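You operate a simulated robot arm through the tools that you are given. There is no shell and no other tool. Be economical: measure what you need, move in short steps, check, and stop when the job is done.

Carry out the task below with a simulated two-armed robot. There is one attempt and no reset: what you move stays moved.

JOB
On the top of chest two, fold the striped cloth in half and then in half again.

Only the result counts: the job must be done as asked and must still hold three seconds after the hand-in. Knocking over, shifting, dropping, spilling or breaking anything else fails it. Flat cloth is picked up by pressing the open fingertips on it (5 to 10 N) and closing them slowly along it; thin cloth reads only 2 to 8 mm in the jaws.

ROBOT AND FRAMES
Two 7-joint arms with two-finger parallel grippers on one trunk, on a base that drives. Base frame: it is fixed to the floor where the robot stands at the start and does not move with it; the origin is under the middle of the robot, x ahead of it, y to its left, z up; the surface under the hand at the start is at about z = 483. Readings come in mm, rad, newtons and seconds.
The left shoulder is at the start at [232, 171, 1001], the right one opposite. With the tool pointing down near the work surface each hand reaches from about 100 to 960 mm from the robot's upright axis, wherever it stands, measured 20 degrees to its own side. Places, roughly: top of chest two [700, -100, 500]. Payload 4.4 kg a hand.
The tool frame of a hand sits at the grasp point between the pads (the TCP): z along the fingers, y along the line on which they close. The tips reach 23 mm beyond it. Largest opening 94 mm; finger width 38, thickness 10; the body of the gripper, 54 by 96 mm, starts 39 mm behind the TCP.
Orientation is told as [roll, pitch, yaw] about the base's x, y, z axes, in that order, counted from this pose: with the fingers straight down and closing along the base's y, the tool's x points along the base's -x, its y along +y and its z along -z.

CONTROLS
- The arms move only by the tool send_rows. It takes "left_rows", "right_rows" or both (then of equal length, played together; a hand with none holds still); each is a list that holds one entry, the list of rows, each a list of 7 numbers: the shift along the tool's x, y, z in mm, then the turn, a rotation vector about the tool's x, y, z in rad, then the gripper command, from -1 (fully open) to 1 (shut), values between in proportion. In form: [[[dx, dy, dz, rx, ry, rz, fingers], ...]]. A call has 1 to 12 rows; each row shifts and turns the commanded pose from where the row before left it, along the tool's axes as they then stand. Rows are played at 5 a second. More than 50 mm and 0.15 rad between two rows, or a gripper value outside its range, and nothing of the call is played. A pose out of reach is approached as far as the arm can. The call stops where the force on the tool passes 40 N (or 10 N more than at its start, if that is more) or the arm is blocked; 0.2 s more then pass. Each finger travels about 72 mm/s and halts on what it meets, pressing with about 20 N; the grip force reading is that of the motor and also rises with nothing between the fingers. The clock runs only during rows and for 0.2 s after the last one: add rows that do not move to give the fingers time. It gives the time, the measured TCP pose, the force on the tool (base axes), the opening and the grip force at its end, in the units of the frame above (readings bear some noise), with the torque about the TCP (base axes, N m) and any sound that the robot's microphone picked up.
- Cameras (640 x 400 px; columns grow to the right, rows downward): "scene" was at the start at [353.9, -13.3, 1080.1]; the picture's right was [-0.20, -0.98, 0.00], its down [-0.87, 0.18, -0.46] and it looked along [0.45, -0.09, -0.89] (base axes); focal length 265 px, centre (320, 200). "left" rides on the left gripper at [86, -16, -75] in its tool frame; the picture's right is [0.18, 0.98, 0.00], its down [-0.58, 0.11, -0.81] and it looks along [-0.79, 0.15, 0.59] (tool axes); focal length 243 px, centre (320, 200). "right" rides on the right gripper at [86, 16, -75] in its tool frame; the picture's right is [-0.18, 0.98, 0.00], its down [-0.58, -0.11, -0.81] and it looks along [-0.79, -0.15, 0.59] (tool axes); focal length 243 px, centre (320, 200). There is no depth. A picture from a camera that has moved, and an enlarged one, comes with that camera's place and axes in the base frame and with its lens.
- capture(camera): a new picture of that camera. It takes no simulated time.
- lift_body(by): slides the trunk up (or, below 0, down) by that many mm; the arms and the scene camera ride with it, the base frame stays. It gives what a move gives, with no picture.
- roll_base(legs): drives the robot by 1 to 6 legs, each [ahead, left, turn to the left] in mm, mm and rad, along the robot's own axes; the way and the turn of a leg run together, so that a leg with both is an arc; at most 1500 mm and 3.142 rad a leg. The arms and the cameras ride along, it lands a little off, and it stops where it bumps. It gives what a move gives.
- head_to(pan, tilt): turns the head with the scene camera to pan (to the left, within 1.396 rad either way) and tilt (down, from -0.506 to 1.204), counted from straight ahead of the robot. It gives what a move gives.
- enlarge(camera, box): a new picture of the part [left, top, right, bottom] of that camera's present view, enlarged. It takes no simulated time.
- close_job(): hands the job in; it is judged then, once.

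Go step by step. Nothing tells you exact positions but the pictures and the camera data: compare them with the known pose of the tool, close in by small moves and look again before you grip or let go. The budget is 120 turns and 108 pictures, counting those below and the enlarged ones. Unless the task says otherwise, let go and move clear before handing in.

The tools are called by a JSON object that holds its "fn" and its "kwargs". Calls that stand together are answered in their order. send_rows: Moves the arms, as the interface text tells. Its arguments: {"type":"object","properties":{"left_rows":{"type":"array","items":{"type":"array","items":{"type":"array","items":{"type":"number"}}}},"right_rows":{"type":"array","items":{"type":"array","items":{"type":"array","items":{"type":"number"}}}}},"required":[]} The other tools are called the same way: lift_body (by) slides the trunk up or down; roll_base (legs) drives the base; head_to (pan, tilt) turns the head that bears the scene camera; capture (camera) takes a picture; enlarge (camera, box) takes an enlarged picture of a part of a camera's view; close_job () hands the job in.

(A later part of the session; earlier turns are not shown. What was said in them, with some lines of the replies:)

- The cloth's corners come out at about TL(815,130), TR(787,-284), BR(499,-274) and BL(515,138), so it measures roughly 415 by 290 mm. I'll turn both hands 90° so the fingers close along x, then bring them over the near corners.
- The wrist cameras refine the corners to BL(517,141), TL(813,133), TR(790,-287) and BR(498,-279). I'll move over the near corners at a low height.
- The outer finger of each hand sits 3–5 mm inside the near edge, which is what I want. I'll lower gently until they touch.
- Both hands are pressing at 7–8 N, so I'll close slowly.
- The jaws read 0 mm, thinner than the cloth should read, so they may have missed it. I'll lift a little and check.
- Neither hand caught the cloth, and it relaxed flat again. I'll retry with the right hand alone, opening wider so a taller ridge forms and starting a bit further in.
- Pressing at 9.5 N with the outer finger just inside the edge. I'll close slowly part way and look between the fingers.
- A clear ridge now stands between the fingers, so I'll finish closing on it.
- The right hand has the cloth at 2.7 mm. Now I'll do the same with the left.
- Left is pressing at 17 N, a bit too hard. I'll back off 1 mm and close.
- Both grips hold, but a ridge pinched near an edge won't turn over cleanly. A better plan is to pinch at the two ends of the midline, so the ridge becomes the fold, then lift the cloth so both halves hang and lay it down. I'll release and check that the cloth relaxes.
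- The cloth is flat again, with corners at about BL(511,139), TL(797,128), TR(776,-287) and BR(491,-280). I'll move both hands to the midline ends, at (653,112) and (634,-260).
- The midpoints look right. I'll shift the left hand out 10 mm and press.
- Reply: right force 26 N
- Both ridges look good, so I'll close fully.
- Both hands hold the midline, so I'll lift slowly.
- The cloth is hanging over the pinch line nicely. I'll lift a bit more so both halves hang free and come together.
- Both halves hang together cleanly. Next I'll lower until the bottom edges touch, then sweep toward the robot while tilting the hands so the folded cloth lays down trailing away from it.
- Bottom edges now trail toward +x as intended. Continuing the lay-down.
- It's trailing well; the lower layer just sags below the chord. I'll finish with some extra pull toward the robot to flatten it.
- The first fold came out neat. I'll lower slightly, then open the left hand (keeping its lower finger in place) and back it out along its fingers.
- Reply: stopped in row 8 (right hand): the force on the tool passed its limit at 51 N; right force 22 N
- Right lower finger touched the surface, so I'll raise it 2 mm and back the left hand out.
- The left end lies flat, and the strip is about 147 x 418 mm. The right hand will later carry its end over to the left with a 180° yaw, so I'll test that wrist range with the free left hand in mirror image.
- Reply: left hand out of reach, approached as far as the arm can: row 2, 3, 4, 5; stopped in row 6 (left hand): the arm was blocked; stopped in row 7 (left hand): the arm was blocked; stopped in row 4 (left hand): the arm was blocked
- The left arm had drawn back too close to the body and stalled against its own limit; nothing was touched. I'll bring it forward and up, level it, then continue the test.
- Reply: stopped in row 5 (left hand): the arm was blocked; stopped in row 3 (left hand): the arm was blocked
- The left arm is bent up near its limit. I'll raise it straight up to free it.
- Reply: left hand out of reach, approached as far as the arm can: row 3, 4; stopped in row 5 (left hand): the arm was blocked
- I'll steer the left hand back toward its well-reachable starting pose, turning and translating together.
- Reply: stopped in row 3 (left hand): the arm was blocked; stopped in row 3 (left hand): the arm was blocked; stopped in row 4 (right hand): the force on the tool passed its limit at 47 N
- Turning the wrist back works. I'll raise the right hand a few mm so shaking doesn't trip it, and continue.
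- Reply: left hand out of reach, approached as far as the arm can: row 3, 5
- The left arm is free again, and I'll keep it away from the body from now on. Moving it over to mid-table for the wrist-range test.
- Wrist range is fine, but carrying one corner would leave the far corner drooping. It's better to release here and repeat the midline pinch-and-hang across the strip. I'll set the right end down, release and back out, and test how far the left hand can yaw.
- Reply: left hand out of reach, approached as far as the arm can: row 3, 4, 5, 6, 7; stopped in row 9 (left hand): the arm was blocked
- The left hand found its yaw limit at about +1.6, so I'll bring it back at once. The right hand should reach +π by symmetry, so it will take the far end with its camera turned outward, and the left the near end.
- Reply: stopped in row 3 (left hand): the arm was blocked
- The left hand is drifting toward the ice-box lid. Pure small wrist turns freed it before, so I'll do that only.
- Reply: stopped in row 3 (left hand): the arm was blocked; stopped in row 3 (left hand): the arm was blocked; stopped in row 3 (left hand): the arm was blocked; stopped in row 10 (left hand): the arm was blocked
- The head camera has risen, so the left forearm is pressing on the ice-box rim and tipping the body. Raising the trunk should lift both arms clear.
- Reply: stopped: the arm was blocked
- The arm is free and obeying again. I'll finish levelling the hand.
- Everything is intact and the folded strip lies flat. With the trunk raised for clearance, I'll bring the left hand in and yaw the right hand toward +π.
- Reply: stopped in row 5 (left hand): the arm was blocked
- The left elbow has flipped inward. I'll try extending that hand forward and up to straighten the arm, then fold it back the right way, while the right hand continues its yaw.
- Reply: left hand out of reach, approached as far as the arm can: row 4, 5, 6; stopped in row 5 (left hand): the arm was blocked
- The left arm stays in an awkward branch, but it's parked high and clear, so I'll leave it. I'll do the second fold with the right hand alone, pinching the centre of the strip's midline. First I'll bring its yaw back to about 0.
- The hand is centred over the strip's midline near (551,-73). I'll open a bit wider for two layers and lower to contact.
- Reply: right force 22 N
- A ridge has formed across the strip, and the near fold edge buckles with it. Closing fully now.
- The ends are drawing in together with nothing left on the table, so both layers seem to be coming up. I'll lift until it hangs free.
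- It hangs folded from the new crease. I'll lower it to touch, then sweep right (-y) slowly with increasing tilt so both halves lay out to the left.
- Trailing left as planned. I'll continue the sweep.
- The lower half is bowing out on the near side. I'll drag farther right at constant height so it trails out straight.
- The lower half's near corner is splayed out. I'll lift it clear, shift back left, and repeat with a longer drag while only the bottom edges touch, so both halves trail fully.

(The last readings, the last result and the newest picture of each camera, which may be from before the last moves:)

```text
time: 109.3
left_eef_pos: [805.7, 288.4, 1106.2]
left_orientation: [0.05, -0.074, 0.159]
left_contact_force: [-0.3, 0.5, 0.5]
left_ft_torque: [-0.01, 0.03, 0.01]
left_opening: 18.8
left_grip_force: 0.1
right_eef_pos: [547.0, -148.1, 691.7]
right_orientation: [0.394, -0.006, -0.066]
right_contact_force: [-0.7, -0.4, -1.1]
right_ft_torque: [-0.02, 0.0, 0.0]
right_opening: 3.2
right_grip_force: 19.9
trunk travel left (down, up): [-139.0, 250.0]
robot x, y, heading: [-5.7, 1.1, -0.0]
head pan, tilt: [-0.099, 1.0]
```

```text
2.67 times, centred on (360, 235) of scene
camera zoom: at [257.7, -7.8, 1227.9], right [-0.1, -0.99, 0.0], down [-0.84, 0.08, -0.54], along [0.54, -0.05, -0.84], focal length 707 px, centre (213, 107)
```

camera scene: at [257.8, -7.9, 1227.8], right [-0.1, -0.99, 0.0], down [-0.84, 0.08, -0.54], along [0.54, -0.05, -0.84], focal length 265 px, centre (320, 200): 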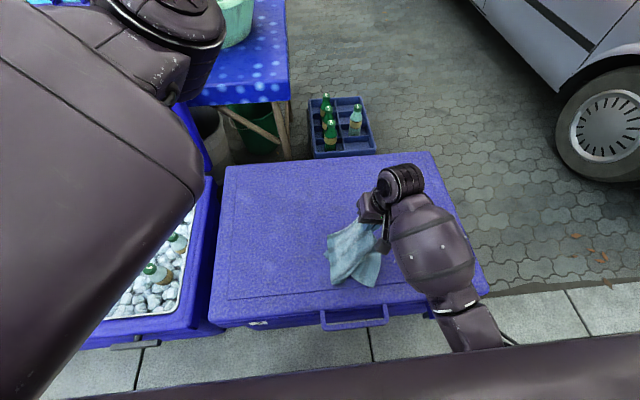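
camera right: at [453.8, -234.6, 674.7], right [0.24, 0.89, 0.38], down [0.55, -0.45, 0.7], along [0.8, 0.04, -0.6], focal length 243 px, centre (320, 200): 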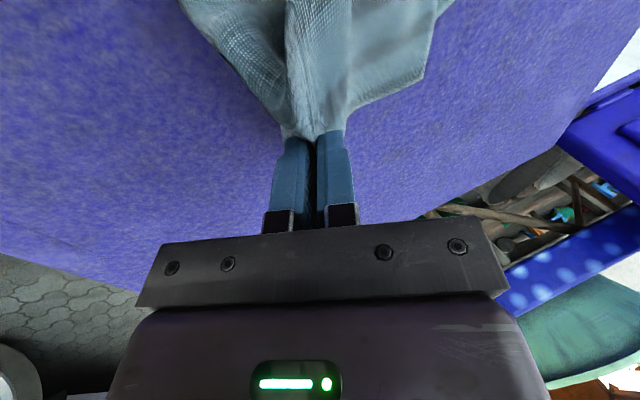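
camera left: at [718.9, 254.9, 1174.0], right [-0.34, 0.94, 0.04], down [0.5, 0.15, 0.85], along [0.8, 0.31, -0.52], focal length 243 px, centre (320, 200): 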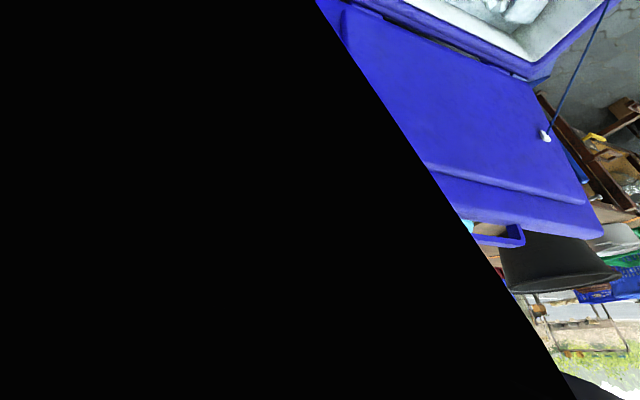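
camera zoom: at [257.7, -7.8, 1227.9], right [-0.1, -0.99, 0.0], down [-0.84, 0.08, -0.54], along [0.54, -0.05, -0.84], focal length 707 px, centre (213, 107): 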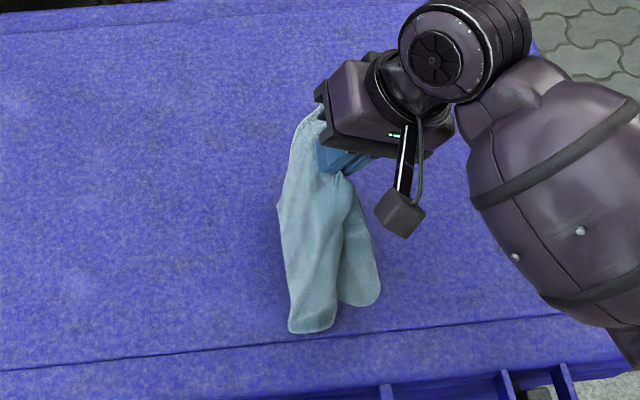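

I'll repeat the sweep from here, faster and longer so the halves trail.

{"fn": "send_rows", "kwargs": {"right_rows": [[[0, -12.7, 4.5, 0, 0, 0, 1], [0, -12.7, 4.5, 0, 0, 0, 1], [0, -18.5, -7.7, 0, 0, 0, 1], [0, -18.5, -7.7, 0, 0, 0, 1], [0, -29.8, -9.1, -0.026, 0, 0, 1], [0, -31.1, -4, -0.026, 0, 0, 1], [0, -30.4, 1, -0.026, 0, 0, 1], [0, -30.9, 5.5, -0.026, 0, 0, 1], [0, -28.6, 10.6, -0.026, 0, 0, 1], [0, -27.4, 15.4, -0.026, 0, 0, 1], [0, -24.6, 18.9, -0.026, 0, 0, 1], [0, -15.1, 14, -0.026, 0, 0, 1]]]}}

{"fn": "enlarge", "kwargs": {"camera": "scene", "box": [260, 170, 500, 320]}}

```text
time: 111.9
left_eef_pos: [805.4, 287.3, 1107.3]
left_orientation: [0.051, -0.073, 0.159]
left_contact_force: [-0.1, 1.0, -0.9]
left_ft_torque: [-0.03, 0.02, -0.02]
left_opening: 18.6
left_grip_force: 0.0
right_eef_pos: [530.8, -371.4, 529.8]
right_orientation: [0.601, -0.006, -0.068]
right_contact_force: [0.2, -0.1, 0.1]
right_ft_torque: [-0.02, -0.01, -0.01]
right_opening: 3.3
right_grip_force: 20.1
trunk travel left (down, up): [-139.0, 250.0]
robot x, y, heading: [-0.0, 0.0, 0.003]
head pan, tilt: [-0.099, 1.0]
```

```text
2.67 times, centred on (380, 245) of scene
camera zoom: at [258.0, -7.8, 1227.8], right [-0.1, -0.99, 0.0], down [-0.84, 0.08, -0.54], along [0.54, -0.05, -0.84], focal length 707 px, centre (160, 80)
```

zoom: 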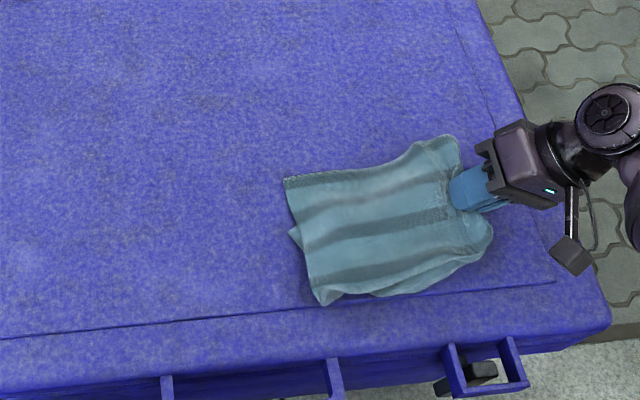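

Much better: the cloth lies as a neat quarter. I'll pull slightly while lowering, then look closely before releasing.

{"fn": "send_rows", "kwargs": {"right_rows": [[[0, -6.1, 1.9, 0, 0, 0, 1], [0, -6.1, 1.9, 0, 0, 0, 1], [0, -6.1, 1.9, 0, 0, 0, 1], [0, 0, 0, 0, 0, 0, 1]]]}}

{"fn": "enlarge", "kwargs": {"camera": "scene", "box": [350, 200, 470, 290]}}

{"fn": "capture", "kwargs": {"camera": "right"}}

```text
time: 112.9
left_eef_pos: [804.7, 288.3, 1107.4]
left_orientation: [0.049, -0.074, 0.16]
left_contact_force: [-0.4, 0.8, -0.5]
left_ft_torque: [0.01, -0.02, -0.05]
left_opening: 18.6
left_grip_force: 0.0
right_eef_pos: [530.5, -383.4, 515.3]
right_orientation: [0.603, -0.005, -0.065]
right_contact_force: [-0.9, -1.1, 0.9]
right_ft_torque: [0.01, 0.03, -0.02]
right_opening: 3.5
right_grip_force: 19.6
trunk travel left (down, up): [-139.0, 250.0]
robot x, y, heading: [0.7, -0.9, -0.0]
head pan, tilt: [-0.099, 1.0]
```

```text
4.44 times, centred on (410, 245) of scene
camera zoom: at [257.6, -7.7, 1227.9], right [-0.1, -0.99, 0.0], down [-0.84, 0.08, -0.54], along [0.54, -0.05, -0.84], focal length 1178 px, centre (-80, 0)
```

zoom: 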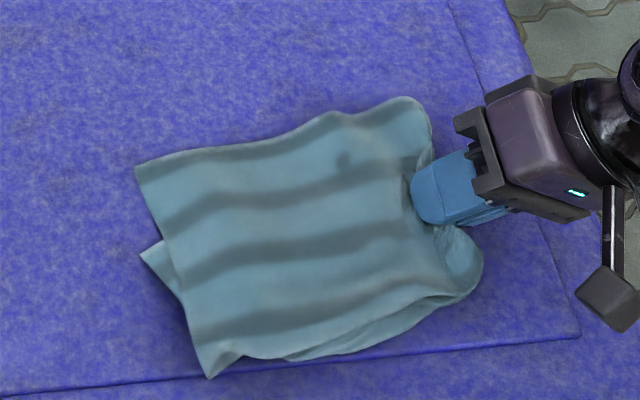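

```text
23 pictures are left
camera right: at [441.7, -407.2, 584.9], right [0.23, 0.8, 0.56], down [0.54, -0.58, 0.61], along [0.81, 0.16, -0.57], focal length 243 px, centre (320, 200)
```

right: 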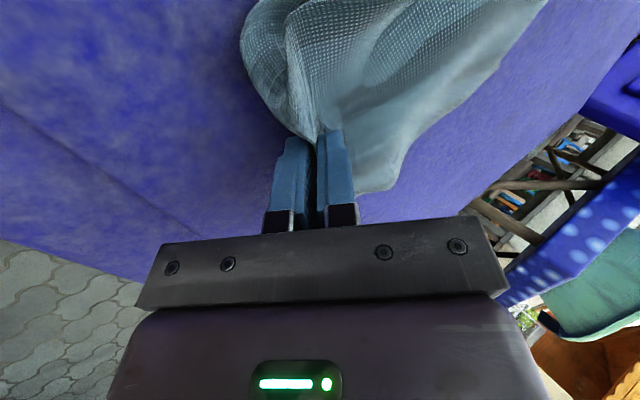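

A decent quarter fold. I'll open the jaws while holding the lower finger in place, then back straight out.

{"fn": "send_rows", "kwargs": {"right_rows": [[[0, -1.5, 1.5, 0, 0, 0, 1], [0, 2.3, 0, 0, 0, 0, 0.9], [0, 2.3, 0, 0, 0, 0, 0.8], [0, 2.3, 0, 0, 0, 0, 0.7], [0, 2.3, 0, 0, 0, 0, 0.6], [0, 2.3, 0, 0, 0, 0, 0.5], [0, 0, 0, 0, 0, 0, 0.5], [0, 0, -10, 0, 0, 0, 0.5], [0, 0, -15, 0, 0, 0, 0.5], [0, 0, -20, 0, 0, 0, 0.5], [0, 0, -30, 0, 0, 0, 0.5], [0, 0, -30, 0, 0, 0, 0.5]]]}}

{"fn": "enlarge", "kwargs": {"camera": "scene", "box": [340, 190, 500, 290]}}

{"fn": "capture", "kwargs": {"camera": "right"}}

```text
time: 115.5
left_eef_pos: [805.2, 287.1, 1107.1]
left_orientation: [0.051, -0.075, 0.159]
left_contact_force: [-0.6, -0.8, -0.3]
left_ft_torque: [0.0, -0.01, 0.0]
left_opening: 18.5
left_grip_force: 0.1
right_eef_pos: [528.7, -435.4, 606.1]
right_orientation: [0.602, -0.005, -0.065]
right_contact_force: [0.0, -1.1, -0.4]
right_ft_torque: [-0.02, 0.01, 0.05]
right_opening: 23.5
right_grip_force: 0.1
trunk travel left (down, up): [-139.0, 250.0]
robot x, y, heading: [-2.3, -2.1, -0.002]
head pan, tilt: [-0.099, 1.0]
```

```text
4.00 times, centred on (420, 240) of scene
camera zoom: at [257.4, -7.8, 1228.0], right [-0.1, -0.99, 0.0], down [-0.84, 0.08, -0.54], along [0.54, -0.05, -0.84], focal length 1060 px, centre (-80, 40)
```

zoom: 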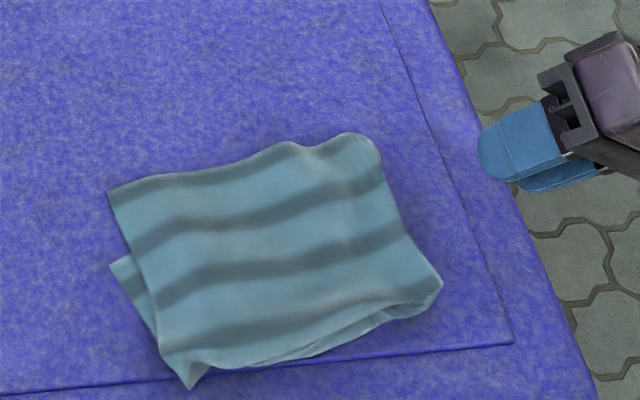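

```text
21 pictures are left
camera right: at [439.6, -458.8, 675.8], right [0.23, 0.8, 0.56], down [0.54, -0.58, 0.61], along [0.81, 0.16, -0.57], focal length 243 px, centre (320, 200)
```

right: 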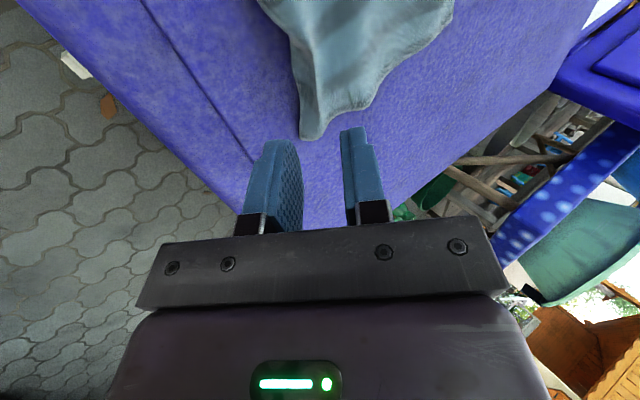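

The cloth now lies as a neat quarter, about 210 x 145 mm, with the layers closely aligned. I'll raise the right hand clear and check that it stays.

{"fn": "send_rows", "kwargs": {"right_rows": [[[0, 0, -20, 0, 0, 0, 0.5], [0, 10, -20, 0.05, 0, 0, 0.5], [0, 10, -20, 0.05, 0, 0, 0.5], [0, 0, 0, 0, 0, 0, 0.5], [0, 0, 0, 0, 0, 0, 0.5], [0, 0, 0, 0, 0, 0, 0.5], [0, 0, 0, 0, 0, 0, 0.5], [0, 0, 0, 0, 0, 0, 0.5], [0, 0, 0, 0, 0, 0, 0.5], [0, 0, 0, 0, 0, 0, 0.5]]]}}

{"fn": "capture", "kwargs": {"camera": "scene"}}

{"fn": "enlarge", "kwargs": {"camera": "scene", "box": [340, 190, 500, 290]}}

```text
time: 117.7
left_eef_pos: [806.1, 288.0, 1108.0]
left_orientation: [0.051, -0.075, 0.159]
left_contact_force: [-0.3, -0.4, -0.1]
left_ft_torque: [0.02, 0.0, 0.0]
left_opening: 18.8
left_grip_force: 0.0
right_eef_pos: [526.0, -452.4, 667.1]
right_orientation: [0.504, -0.005, -0.067]
right_contact_force: [-0.1, -0.3, 0.5]
right_ft_torque: [-0.01, 0.01, 0.03]
right_opening: 23.5
right_grip_force: 0.0
trunk travel left (down, up): [-139.0, 250.0]
robot x, y, heading: [-2.1, -1.2, -0.001]
head pan, tilt: [-0.099, 1.0]
```

```text
20 pictures are left
camera scene: at [257.8, -7.8, 1227.8], right [-0.1, -0.99, 0.0], down [-0.84, 0.08, -0.54], along [0.54, -0.05, -0.84], focal length 265 px, centre (320, 200)
```

scene: 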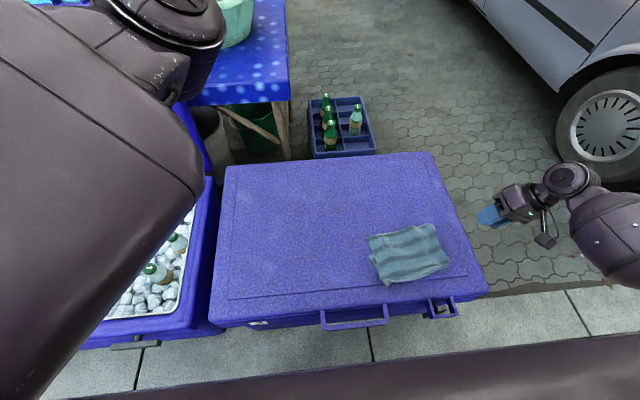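

```text
4.00 times, centred on (420, 240) of scene
camera zoom: at [257.8, -7.8, 1227.8], right [-0.1, -0.99, 0.0], down [-0.84, 0.08, -0.54], along [0.54, -0.05, -0.84], focal length 1060 px, centre (-80, 40)
```

zoom: 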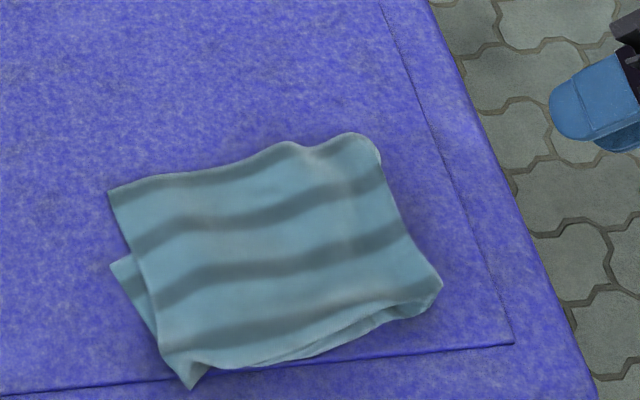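

The cloth is stable, folded in quarters on top of chest two, and both hands are clear. Handing in.

{"fn": "close_job", "kwargs": {}}

```text
The job is handed in.
```

The striped cloth is folded in half and then in half again, and lies flat on top of chest two at about 210 x 145 mm. One inner layer sticks out roughly 15 mm on the left side.

While I was moving the left arm, it apparently jammed against the ice box next to chest two for a while. In the pictures I saw nothing knocked over or spilled there, but I didn't check whether the box itself had shifted.
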